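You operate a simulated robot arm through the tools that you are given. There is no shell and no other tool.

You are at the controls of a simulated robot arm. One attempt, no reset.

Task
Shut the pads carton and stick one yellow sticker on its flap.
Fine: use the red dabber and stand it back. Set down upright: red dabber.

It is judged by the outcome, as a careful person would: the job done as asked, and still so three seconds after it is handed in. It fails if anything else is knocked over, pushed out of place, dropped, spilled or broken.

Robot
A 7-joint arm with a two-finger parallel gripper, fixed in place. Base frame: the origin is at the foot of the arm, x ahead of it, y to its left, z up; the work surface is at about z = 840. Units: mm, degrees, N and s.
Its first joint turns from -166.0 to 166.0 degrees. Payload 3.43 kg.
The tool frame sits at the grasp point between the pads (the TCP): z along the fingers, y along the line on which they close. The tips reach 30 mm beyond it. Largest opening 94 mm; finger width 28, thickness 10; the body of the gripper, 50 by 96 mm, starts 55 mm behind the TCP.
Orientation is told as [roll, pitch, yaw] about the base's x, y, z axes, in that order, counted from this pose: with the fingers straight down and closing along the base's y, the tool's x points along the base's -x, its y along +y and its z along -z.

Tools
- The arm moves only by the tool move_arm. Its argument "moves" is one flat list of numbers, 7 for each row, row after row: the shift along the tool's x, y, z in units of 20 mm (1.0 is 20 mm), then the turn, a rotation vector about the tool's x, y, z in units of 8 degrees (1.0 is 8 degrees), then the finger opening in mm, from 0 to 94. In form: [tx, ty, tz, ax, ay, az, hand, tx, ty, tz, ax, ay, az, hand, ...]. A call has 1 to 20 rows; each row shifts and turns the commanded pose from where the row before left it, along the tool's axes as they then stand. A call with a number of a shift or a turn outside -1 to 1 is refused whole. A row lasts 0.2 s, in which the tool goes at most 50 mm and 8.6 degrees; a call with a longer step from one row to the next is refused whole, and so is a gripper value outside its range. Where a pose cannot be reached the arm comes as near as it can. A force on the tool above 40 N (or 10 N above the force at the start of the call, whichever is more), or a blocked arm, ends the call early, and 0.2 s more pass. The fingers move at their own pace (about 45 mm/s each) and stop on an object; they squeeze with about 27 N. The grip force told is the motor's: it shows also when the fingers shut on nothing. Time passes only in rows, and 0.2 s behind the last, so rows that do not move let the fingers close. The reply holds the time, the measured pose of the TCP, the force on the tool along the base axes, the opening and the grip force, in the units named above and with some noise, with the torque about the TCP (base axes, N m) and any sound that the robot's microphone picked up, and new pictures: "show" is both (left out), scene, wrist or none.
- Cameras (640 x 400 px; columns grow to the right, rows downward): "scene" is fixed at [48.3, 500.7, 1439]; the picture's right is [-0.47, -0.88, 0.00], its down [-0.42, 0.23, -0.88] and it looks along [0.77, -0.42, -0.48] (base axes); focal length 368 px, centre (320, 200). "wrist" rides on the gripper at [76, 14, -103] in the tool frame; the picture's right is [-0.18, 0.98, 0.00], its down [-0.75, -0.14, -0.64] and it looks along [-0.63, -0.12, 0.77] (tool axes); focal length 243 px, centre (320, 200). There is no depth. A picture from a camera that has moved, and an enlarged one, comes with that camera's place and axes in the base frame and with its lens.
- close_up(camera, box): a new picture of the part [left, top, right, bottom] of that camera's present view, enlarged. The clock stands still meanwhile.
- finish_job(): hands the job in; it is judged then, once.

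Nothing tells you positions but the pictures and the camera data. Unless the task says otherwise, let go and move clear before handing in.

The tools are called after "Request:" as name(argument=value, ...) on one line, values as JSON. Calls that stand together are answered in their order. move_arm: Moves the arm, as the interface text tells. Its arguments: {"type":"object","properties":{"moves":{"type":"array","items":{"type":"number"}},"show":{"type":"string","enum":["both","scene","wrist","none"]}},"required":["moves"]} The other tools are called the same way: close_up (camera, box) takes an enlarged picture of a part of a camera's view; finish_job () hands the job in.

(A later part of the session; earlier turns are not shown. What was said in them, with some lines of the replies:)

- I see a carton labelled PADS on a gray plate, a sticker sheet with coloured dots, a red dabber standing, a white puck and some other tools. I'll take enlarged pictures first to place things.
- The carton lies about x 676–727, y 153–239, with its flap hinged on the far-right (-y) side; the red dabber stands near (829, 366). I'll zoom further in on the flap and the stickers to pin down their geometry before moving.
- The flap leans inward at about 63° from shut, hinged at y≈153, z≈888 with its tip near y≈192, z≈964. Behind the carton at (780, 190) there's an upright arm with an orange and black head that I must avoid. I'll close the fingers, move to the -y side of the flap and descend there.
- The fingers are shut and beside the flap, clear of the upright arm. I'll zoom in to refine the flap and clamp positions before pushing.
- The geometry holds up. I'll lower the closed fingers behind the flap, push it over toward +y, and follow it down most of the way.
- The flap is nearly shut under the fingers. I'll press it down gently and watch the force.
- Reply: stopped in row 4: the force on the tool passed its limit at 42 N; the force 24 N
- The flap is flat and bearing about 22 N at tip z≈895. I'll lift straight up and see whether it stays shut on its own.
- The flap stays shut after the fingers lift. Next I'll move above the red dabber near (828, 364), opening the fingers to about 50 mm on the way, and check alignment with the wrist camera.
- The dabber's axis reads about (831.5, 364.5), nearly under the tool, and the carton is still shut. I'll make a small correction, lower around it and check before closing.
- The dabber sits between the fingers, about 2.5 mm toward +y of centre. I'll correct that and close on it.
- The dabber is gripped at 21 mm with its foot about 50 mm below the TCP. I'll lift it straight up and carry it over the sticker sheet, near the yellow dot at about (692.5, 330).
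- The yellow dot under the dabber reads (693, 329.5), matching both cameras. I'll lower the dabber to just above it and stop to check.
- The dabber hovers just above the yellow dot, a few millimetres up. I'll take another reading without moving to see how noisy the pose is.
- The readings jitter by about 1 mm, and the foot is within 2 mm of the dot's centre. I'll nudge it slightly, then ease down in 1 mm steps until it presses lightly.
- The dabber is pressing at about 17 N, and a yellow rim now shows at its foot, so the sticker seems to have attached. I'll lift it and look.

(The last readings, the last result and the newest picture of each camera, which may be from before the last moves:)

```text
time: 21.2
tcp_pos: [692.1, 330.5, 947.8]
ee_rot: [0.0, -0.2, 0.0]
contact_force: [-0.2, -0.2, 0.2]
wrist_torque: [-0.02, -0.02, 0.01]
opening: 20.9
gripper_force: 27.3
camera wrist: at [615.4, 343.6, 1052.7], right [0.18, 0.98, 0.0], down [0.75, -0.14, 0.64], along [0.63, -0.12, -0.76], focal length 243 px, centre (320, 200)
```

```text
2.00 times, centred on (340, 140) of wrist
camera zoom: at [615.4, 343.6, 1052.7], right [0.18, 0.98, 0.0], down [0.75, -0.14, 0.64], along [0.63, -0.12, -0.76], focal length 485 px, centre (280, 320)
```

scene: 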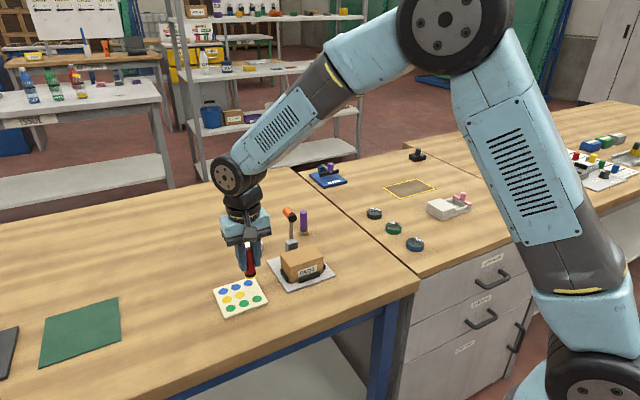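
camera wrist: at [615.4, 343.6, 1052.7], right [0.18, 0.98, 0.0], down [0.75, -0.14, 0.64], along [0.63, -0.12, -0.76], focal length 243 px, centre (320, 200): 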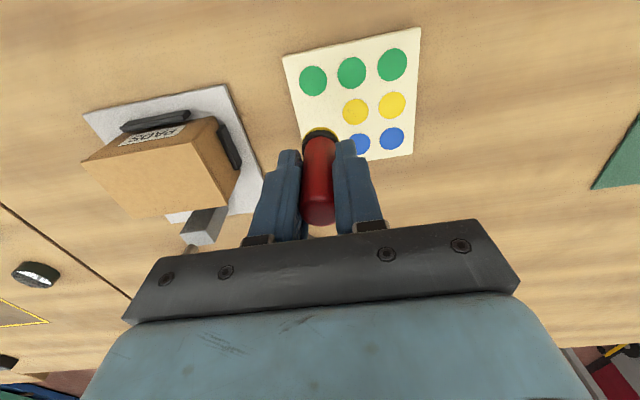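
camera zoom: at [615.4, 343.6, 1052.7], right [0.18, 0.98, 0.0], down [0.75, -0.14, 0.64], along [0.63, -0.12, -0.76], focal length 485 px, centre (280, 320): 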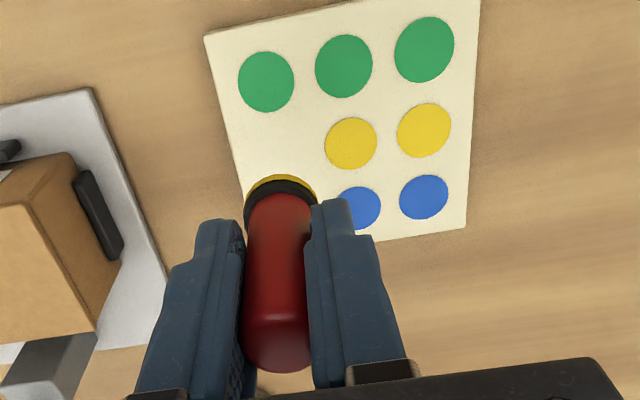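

The sticker came off the sheet and sits on the dabber's foot. I'll raise it and carry it over the shut flap, aiming for the middle near (699, 200).

Request:
move_arm(moves=[0, 0, -1, 0, 0, 0, 0, 0, 0, -1, 0, 0, 0, 0, -0.04, -0.8, 0, 0, 0, 0, 0, -0.04, -0.8, 0, 0, 0, 0, 0, -0.04, -0.8, 0, 0, 0, 0, 0, -0.04, -0.8, 0, 0, 0, 0, 0, -0.04, -0.8, 0, 0, 0, 0, 0, -0.04, -0.8, 0, 0, 0, 0, 0, -0.04, -0.8, 0, 0, 0, 0, 0, -0.02, -0.8, 0, 0, 0, 0, 0, 0, 0, 0, 0, 0, 0, 0])

Request:
close_up(camera="scene", box=[240, 200, 350, 300])

Request:
close_up(camera="wrist", box=[200, 40, 440, 240])

```text
time: 23.6
tcp_pos: [698.4, 200.8, 988.3]
ee_rot: [0.0, -0.1, 0.1]
contact_force: [-0.7, 0.6, 0.4]
wrist_torque: [0.0, -0.01, 0.0]
opening: 20.7
gripper_force: 27.0
camera wrist: at [621.6, 214.0, 1092.3], right [0.18, 0.98, 0.0], down [0.75, -0.14, 0.64], along [0.63, -0.12, -0.76], focal length 243 px, centre (320, 200)
```

scene: 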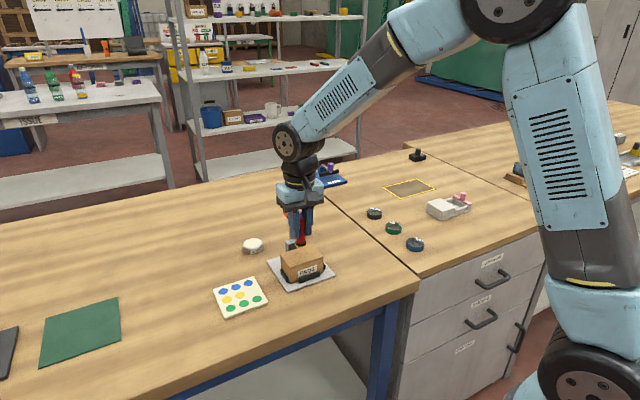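
wrist: 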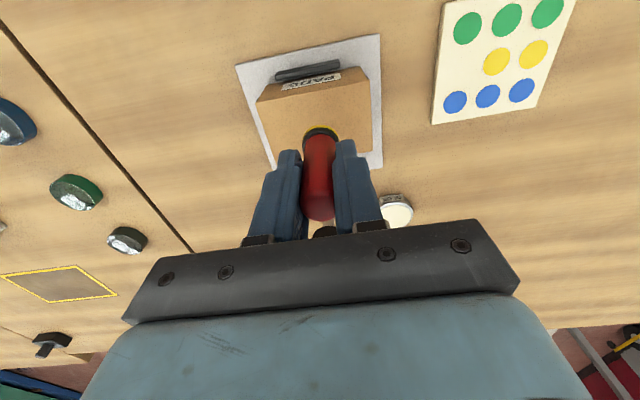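

```text
4.00 times, centred on (295, 250) of scene
camera zoom: at [48.3, 500.7, 1439.0], right [-0.47, -0.88, 0.0], down [-0.42, 0.23, -0.88], along [0.77, -0.42, -0.48], focal length 1474 px, centre (420, 0)
```

zoom: 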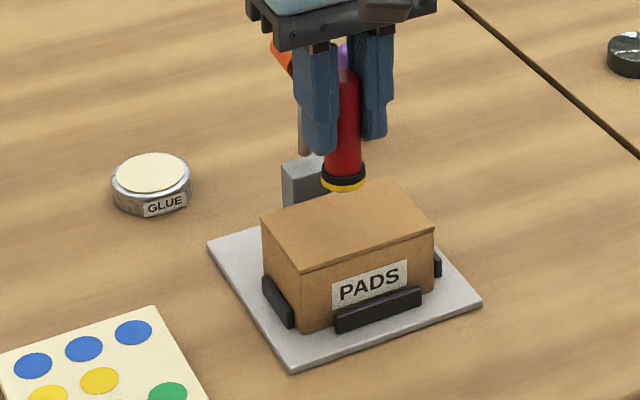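

```text
2.00 times, centred on (320, 140) of wrist
camera zoom: at [621.6, 214.0, 1092.3], right [0.18, 0.98, 0.0], down [0.75, -0.14, 0.64], along [0.63, -0.12, -0.76], focal length 485 px, centre (320, 320)
```

zoom: 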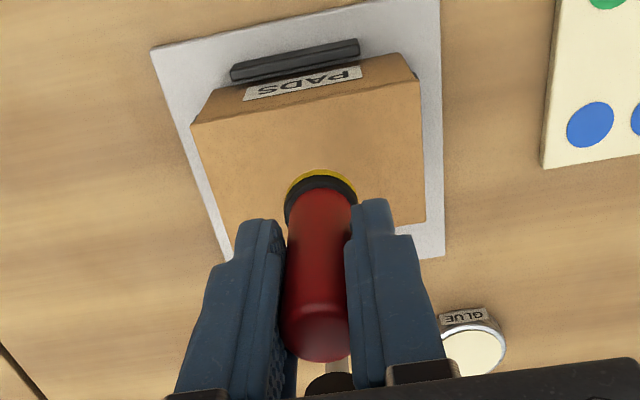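

The dabber is over the middle of the shut flap with about 40 mm to go. I'll lower it to near contact, then ease down.

Request:
move_arm(moves=[0, 0, 0.8, 0, 0, 0, 0, 0, 0, 0.6, 0, 0, 0, 0, 0, 0, 0.3, 0, 0, 0, 0, 0, 0, 0.15, 0, 0, 0, 0, 0, 0, 0, 0, 0, 0, 0], show="none")

Request:
close_up(camera="scene", box=[260, 220, 340, 290])

Request:
close_up(camera="wrist", box=[240, 60, 400, 200])

```text
time: 24.9
tcp_pos: [699.7, 200.4, 953.0]
ee_rot: [0.2, -0.3, 0.0]
contact_force: [3.7, -1.5, 18.2]
wrist_torque: [-0.29, -0.27, 0.03]
opening: 21.0
gripper_force: 27.0
```

```text
5.71 times, centred on (300, 255) of scene
camera zoom: at [48.3, 500.7, 1439.0], right [-0.47, -0.88, 0.0], down [-0.42, 0.23, -0.88], along [0.77, -0.42, -0.48], focal length 2105 px, centre (434, -114)
```

zoom: 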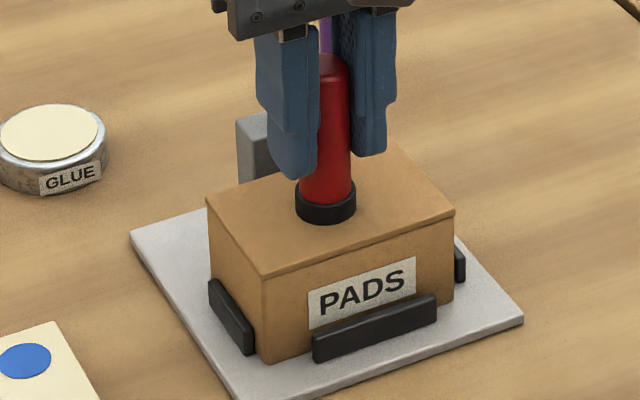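

```text
2.86 times, centred on (320, 130) of wrist
camera zoom: at [622.8, 213.9, 1056.2], right [0.18, 0.98, 0.0], down [0.75, -0.14, 0.65], along [0.64, -0.12, -0.76], focal length 693 px, centre (320, 400)
```

zoom: 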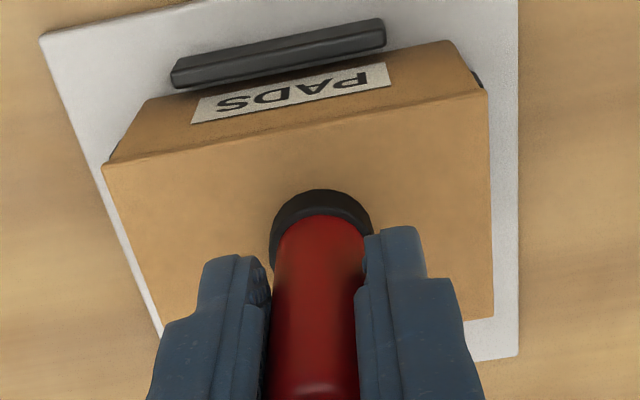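

The foot is on the flap at about 18 N and the yellow is no longer on the dabber's rim, so it looks transferred. I'll lift slowly and inspect the flap.

Request:
move_arm(moves=[0, 0, -0.1, 0, 0, 0, 0, 0, 0, -0.2, 0, 0, 0, 0, 0, 0, -0.5, 0, 0, 0, 0, 0, 0, -1, 0, 0, 0, 0, 0, 0, -1, 0, 0, 0, 0, 0, 0, 0, 0, 0, 0, 0])

Request:
close_up(camera="scene", box=[250, 210, 345, 295])

Request:
close_up(camera="wrist", box=[220, 20, 420, 200])

```text
time: 26.2
tcp_pos: [698.0, 200.8, 1008.1]
ee_rot: [0.0, -0.2, -0.1]
contact_force: [0.4, -1.0, 0.2]
wrist_torque: [0.0, -0.01, 0.02]
opening: 20.6
gripper_force: 26.3
camera wrist: at [621.3, 213.4, 1112.2], right [0.18, 0.98, 0.0], down [0.75, -0.14, 0.64], along [0.63, -0.12, -0.76], focal length 243 px, centre (320, 200)
```

scene: 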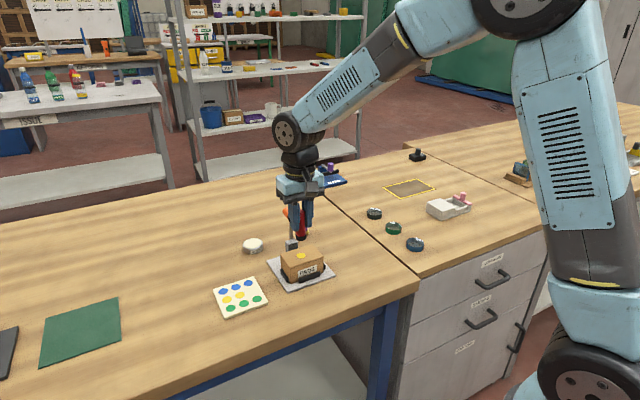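
wrist: 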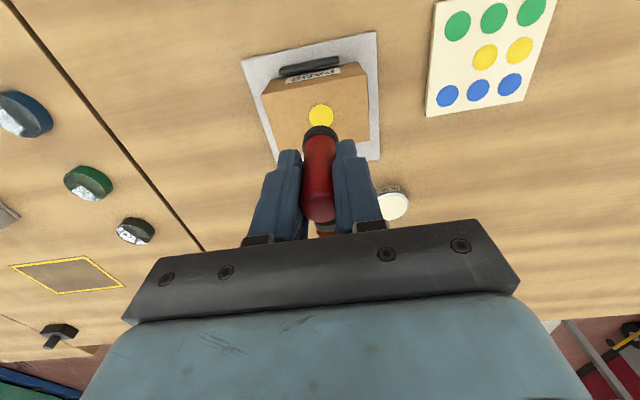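

```text
4.71 times, centred on (298, 252) of scene
camera zoom: at [48.3, 500.7, 1439.0], right [-0.47, -0.88, 0.0], down [-0.42, 0.23, -0.88], along [0.77, -0.42, -0.48], focal length 1734 px, centre (426, -47)
```

zoom: 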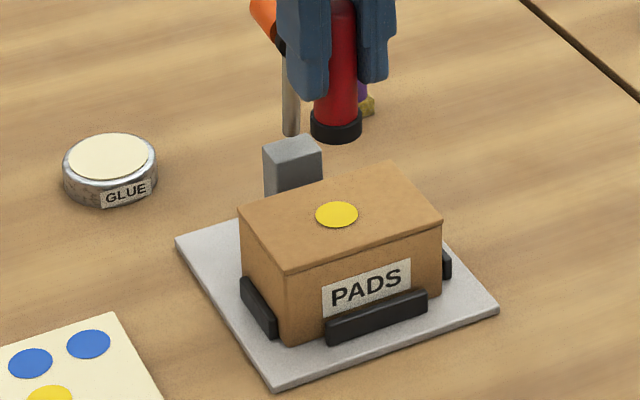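

```text
2.22 times, centred on (320, 110) of wrist
camera zoom: at [621.3, 213.4, 1112.2], right [0.18, 0.98, 0.0], down [0.75, -0.14, 0.64], along [0.63, -0.12, -0.76], focal length 539 px, centre (320, 400)
```

zoom: 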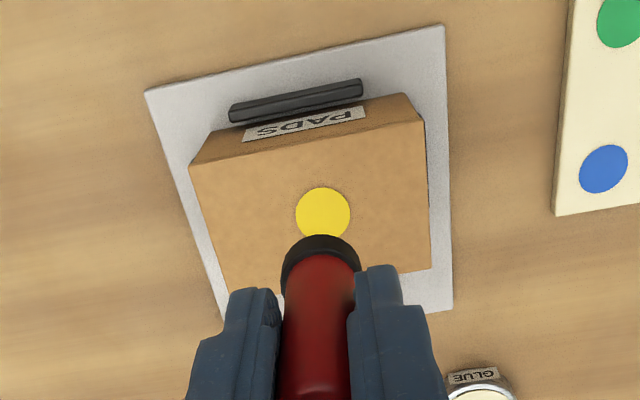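

The yellow sticker is on the middle of the flap. I'll look closely at the seam to confirm the flap is fully down before returning the dabber.

Request:
close_up(camera="scene", box=[275, 235, 335, 290])

Request:
close_up(camera="wrist", box=[235, 25, 395, 165])

```text
7.27 times, centred on (305, 262) of scene
camera zoom: at [48.3, 500.7, 1439.0], right [-0.47, -0.88, 0.0], down [-0.42, 0.23, -0.88], along [0.77, -0.42, -0.48], focal length 2680 px, centre (429, -254)
```

zoom: 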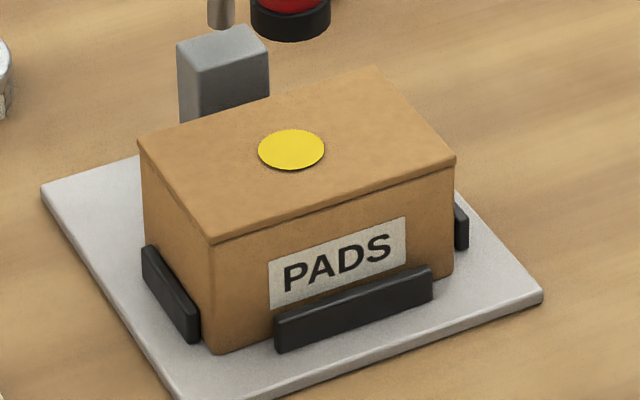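

```text
2.86 times, centred on (315, 95) of wrist
camera zoom: at [621.3, 213.4, 1112.2], right [0.18, 0.98, 0.0], down [0.75, -0.14, 0.64], along [0.63, -0.12, -0.76], focal length 693 px, centre (334, 500)
```

zoom: 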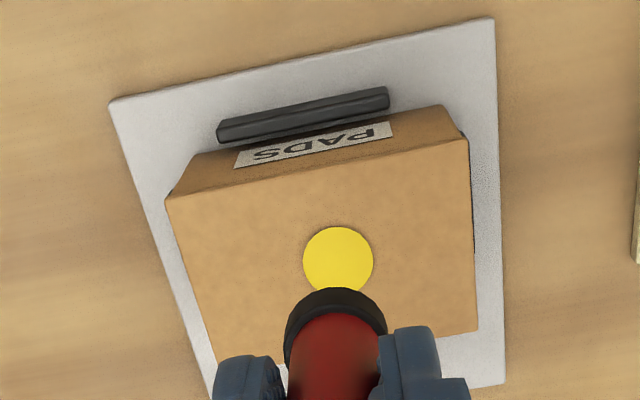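

The flap is flush and the sticker lies flat on it. Now I'll carry the dabber back above its starting spot near (831.5, 364.5).

Request:
move_arm(moves=[-0.736, 0.914, 0, 0, 0, 0, 0, -0.736, 0.914, 0, 0, 0, 0, 0, -0.736, 0.914, 0, 0, 0, 0, 0, -0.736, 0.914, 0, 0, 0, 0, 0, -0.736, 0.914, 0, 0, 0, 0, 0, -0.736, 0.914, 0, 0, 0, 0, 0, -0.736, 0.914, 0, 0, 0, 0, 0, -0.736, 0.914, 0, 0, 0, 0, 0, -0.736, 0.914, 0, 0, 0, 0, 0, 0, 0, 1, 0, 0, 0, 0, 0, 0, 1, 0, 0, 0, 0, 0, 0, 1, 0, 0, 0, 0, 0, 0, 1, 0, 0, 0, 0, 0, 0, 0.8, 0, 0, 0, 0, 0, 0, 0, 0, 0, 0, 0])

Request:
close_up(camera="scene", box=[180, 200, 280, 285])

Request:
close_up(camera="wrist", box=[220, 80, 420, 240])

```text
time: 29.4
tcp_pos: [832.1, 366.4, 910.8]
ee_rot: [0.1, -0.1, 0.0]
contact_force: [-0.2, 0.3, -0.8]
wrist_torque: [0.01, -0.02, -0.02]
opening: 20.8
gripper_force: 26.9
camera wrist: at [754.7, 379.4, 1015.7], right [0.18, 0.98, 0.0], down [0.75, -0.14, 0.64], along [0.63, -0.12, -0.76], focal length 243 px, centre (320, 200)
```

scene: 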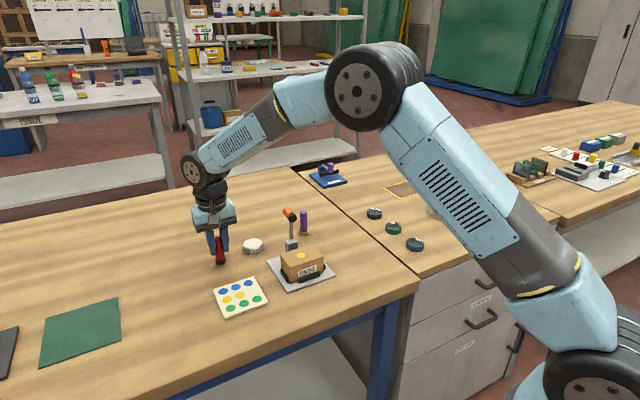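
wrist: 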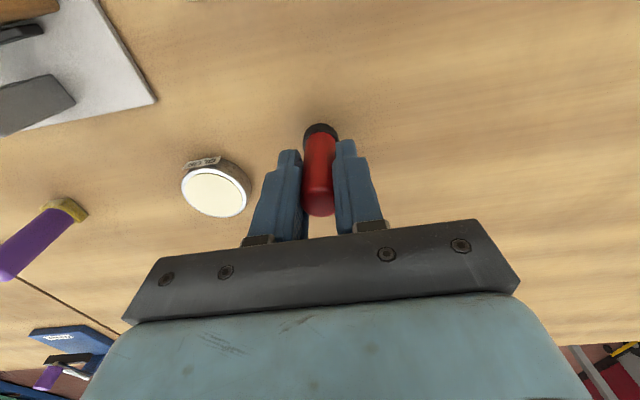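

```text
4.71 times, centred on (230, 242) of scene
camera zoom: at [48.3, 500.7, 1439.0], right [-0.47, -0.88, 0.0], down [-0.42, 0.23, -0.88], along [0.77, -0.42, -0.48], focal length 1734 px, centre (744, 0)
```

zoom: 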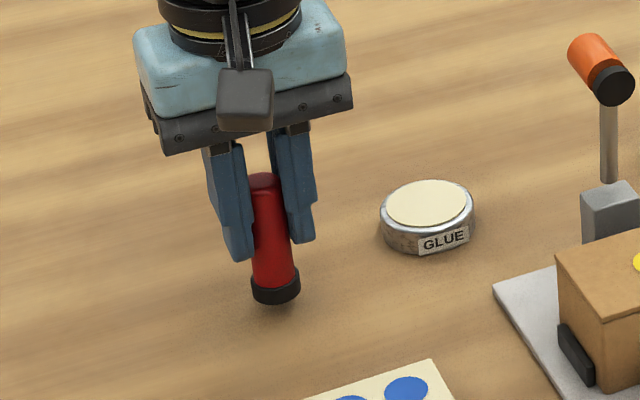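

```text
2.50 times, centred on (320, 160) of wrist
camera zoom: at [754.7, 379.4, 1015.7], right [0.18, 0.98, 0.0], down [0.75, -0.14, 0.64], along [0.63, -0.12, -0.76], focal length 606 px, centre (320, 300)
```

zoom: 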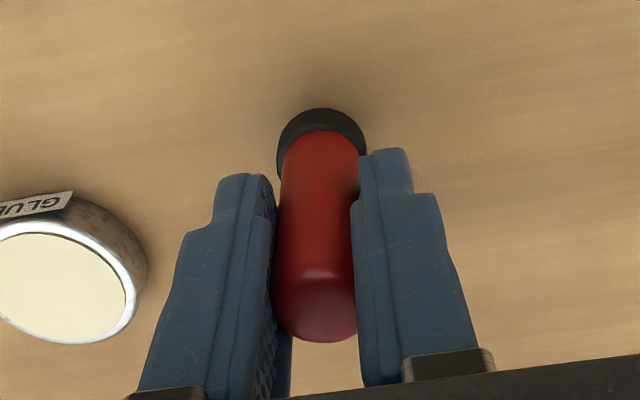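

The dabber slid a few millimetres lower in the grip during handling, so its foot is now about 55 mm below the TCP; it still hangs upright. I'll lower it gently until the table takes it.

Request:
move_arm(moves=[0, 0, 0.25, 0, 0, 0, 0, 0, 0, 0.2, 0, 0, 0, 0, 0, 0, 0.05, 0, 0, 0, 0, 0, 0, 0.05, 0, 0, 0, 0, 0, 0, 0, 0, 0, 0, 0], show="none")

Request:
close_up(camera="scene", box=[195, 225, 255, 280])

```text
time: 30.6
tcp_pos: [832.4, 365.0, 902.5]
ee_rot: [0.2, -0.3, 0.1]
contact_force: [-2.6, -2.8, 11.3]
wrist_torque: [-0.35, 0.1, -0.05]
opening: 20.6
gripper_force: 27.5
```

```text
7.27 times, centred on (225, 252) of scene
camera zoom: at [48.3, 500.7, 1439.0], right [-0.47, -0.88, 0.0], down [-0.42, 0.23, -0.88], along [0.77, -0.42, -0.48], focal length 2680 px, centre (1011, -182)
```

zoom: 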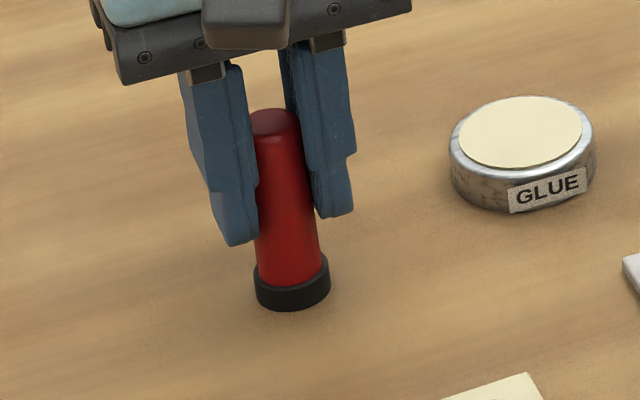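

The dabber is standing on the table at its original spot with about 11 N on it. I'll ease off by a millimetre, then open the fingers.

Request:
move_arm(moves=[0, 0, -0.05, 0, 0, 0, 0, 0, 0, 0, 0, 0, 0, 0, 0, 0, 0, 0, 0, 0, 26, 0, 0, 0, 0, 0, 0, 34, 0, 0, 0, 0, 0, 0, 54, 0, 0, 0, 0, 0, 0, 54, 0, 0, 0, 0, 0, 0, 54])

Request:
close_up(camera="scene", box=[195, 225, 255, 280])

Request:
close_up(camera="wrist", box=[220, 80, 420, 240])

```text
time: 32.2
tcp_pos: [832.0, 365.9, 902.3]
ee_rot: [0.1, -0.2, -0.1]
contact_force: [-0.5, 0.1, -0.4]
wrist_torque: [-0.02, 0.01, -0.01]
opening: 54.1
gripper_force: 0.0
camera wrist: at [755.0, 379.1, 1006.0], right [0.18, 0.98, 0.0], down [0.75, -0.14, 0.64], along [0.63, -0.12, -0.76], focal length 243 px, centre (320, 200)
```

scene: 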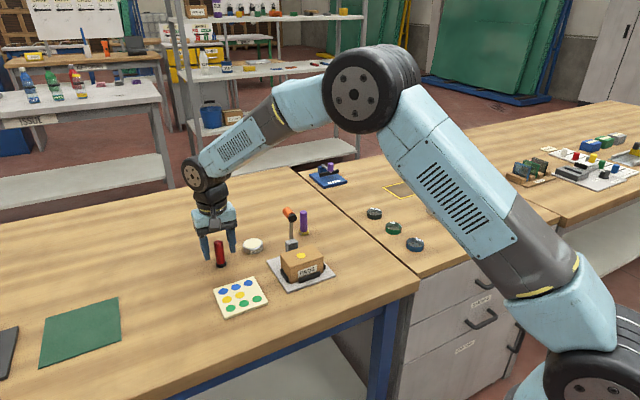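
wrist: 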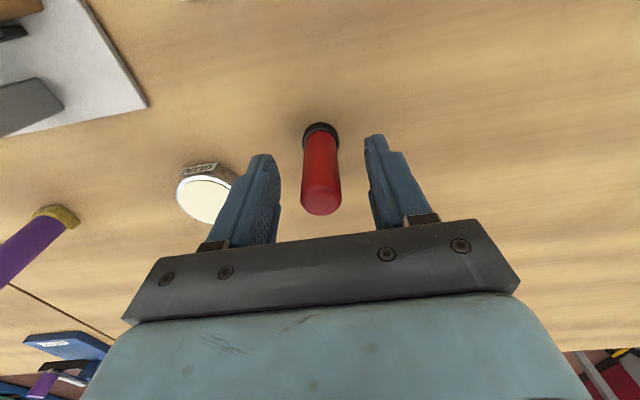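

```text
7.27 times, centred on (225, 252) of scene
camera zoom: at [48.3, 500.7, 1439.0], right [-0.47, -0.88, 0.0], down [-0.42, 0.23, -0.88], along [0.77, -0.42, -0.48], focal length 2680 px, centre (1011, -182)
```

zoom: 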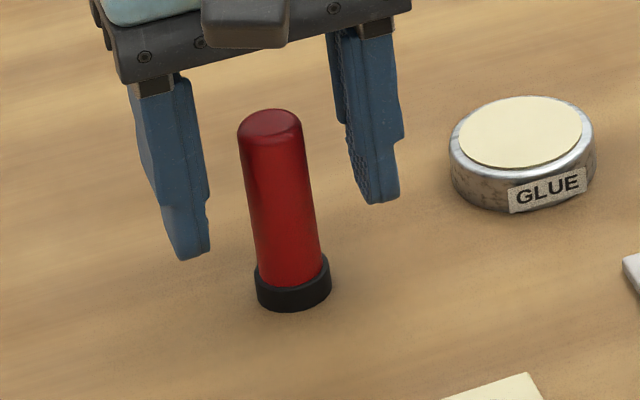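

```text
2.50 times, centred on (320, 160) of wrist
camera zoom: at [755.0, 379.1, 1006.0], right [0.18, 0.98, 0.0], down [0.75, -0.14, 0.64], along [0.63, -0.12, -0.76], focal length 606 px, centre (320, 300)
```

zoom: 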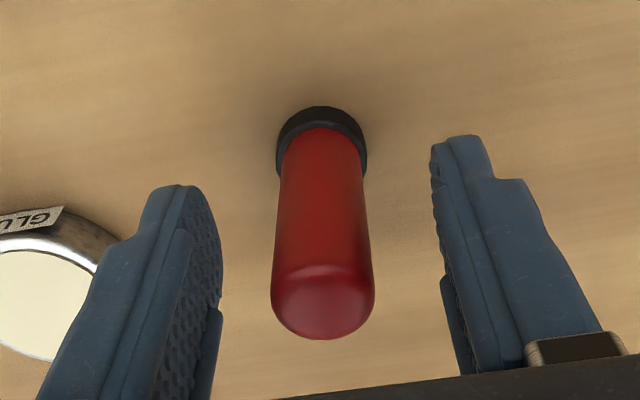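

The dabber stands upright on its own, back where it was. I'll lift the gripper straight up and clear, then check everything once more.

Request:
move_arm(moves=[0, 0, -0.5, 0, 0, 0, 54, 0, 0, -1, 0, 0, 0, 54, 0, 0, -1, 0, 0, 0, 54, 0, 0, -1, 0, 0, 0, 54, 0, 0, -1, 0, 0, 0, 54, 0, 0, -1, 0, 0, 0, 54, 0, 0, -1, 0, 0, 0, 54, 0, 0, -1, 0, 0, 0, 54, 0, 0, 0, 0, 0, 0, 54, 0, 0, 0, 0, 0, 0, 54])

Request:
close_up(camera="scene", box=[190, 195, 350, 320])

Request:
close_up(camera="scene", box=[265, 230, 340, 295])

```text
time: 34.5
tcp_pos: [830.7, 365.5, 1053.0]
ee_rot: [0.1, -0.3, -0.1]
contact_force: [-1.1, -0.4, -0.2]
wrist_torque: [-0.02, 0.02, 0.0]
opening: 54.0
gripper_force: 0.1
camera wrist: at [753.3, 379.1, 1156.5], right [0.18, 0.98, 0.0], down [0.75, -0.14, 0.64], along [0.63, -0.12, -0.76], focal length 243 px, centre (320, 200)
```

scene: 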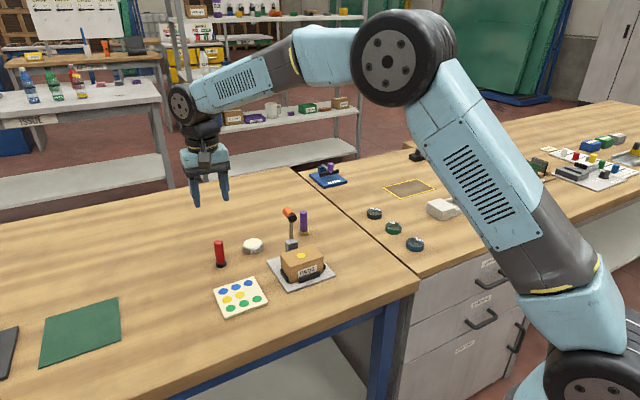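
wrist: 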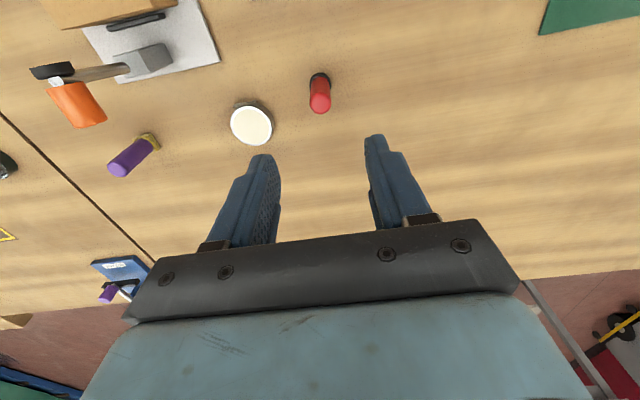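

```text
3.20 times, centred on (270, 258) of scene
camera zoom: at [48.3, 500.7, 1439.0], right [-0.47, -0.88, 0.0], down [-0.42, 0.23, -0.88], along [0.77, -0.42, -0.48], focal length 1179 px, centre (480, 16)
```

zoom: 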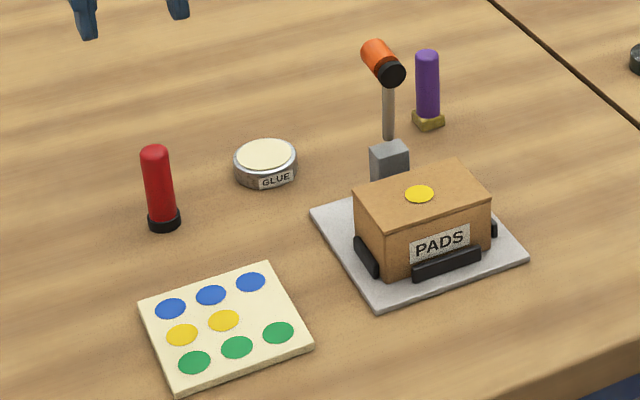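

```text
6.15 times, centred on (302, 262) of scene
camera zoom: at [48.3, 500.7, 1439.0], right [-0.47, -0.88, 0.0], down [-0.42, 0.23, -0.88], along [0.77, -0.42, -0.48], focal length 2267 px, centre (428, -185)
```

zoom: 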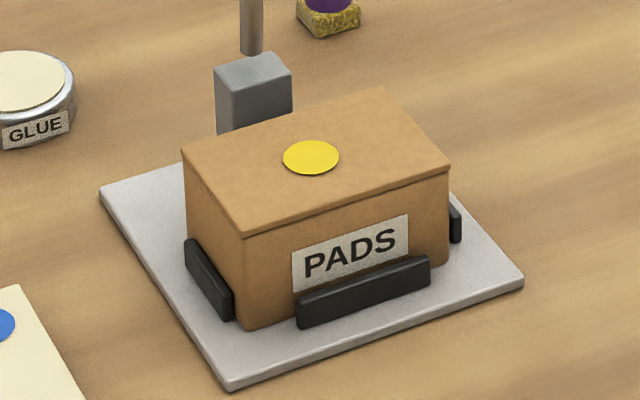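

The carton is shut with one yellow sticker flat on its flap. The red dabber stands upright at its original spot, nothing else has moved, and the gripper is clear and empty, so I'm handing the job in.

Request:
finish_job()

```text
The job is handed in.
```

The pads carton is shut, with one yellow sticker lying flat in the middle of its flap. I checked the flap again several seconds after placing the sticker, and it had not moved.

I used the red dabber to lift the sticker and press it on. It is now standing upright where it started. It needed no glue, and nothing else on the bench looked moved. The gripper is empty and clear of the table.

The job is handed in; the reply confirmed that but gave no verdict.
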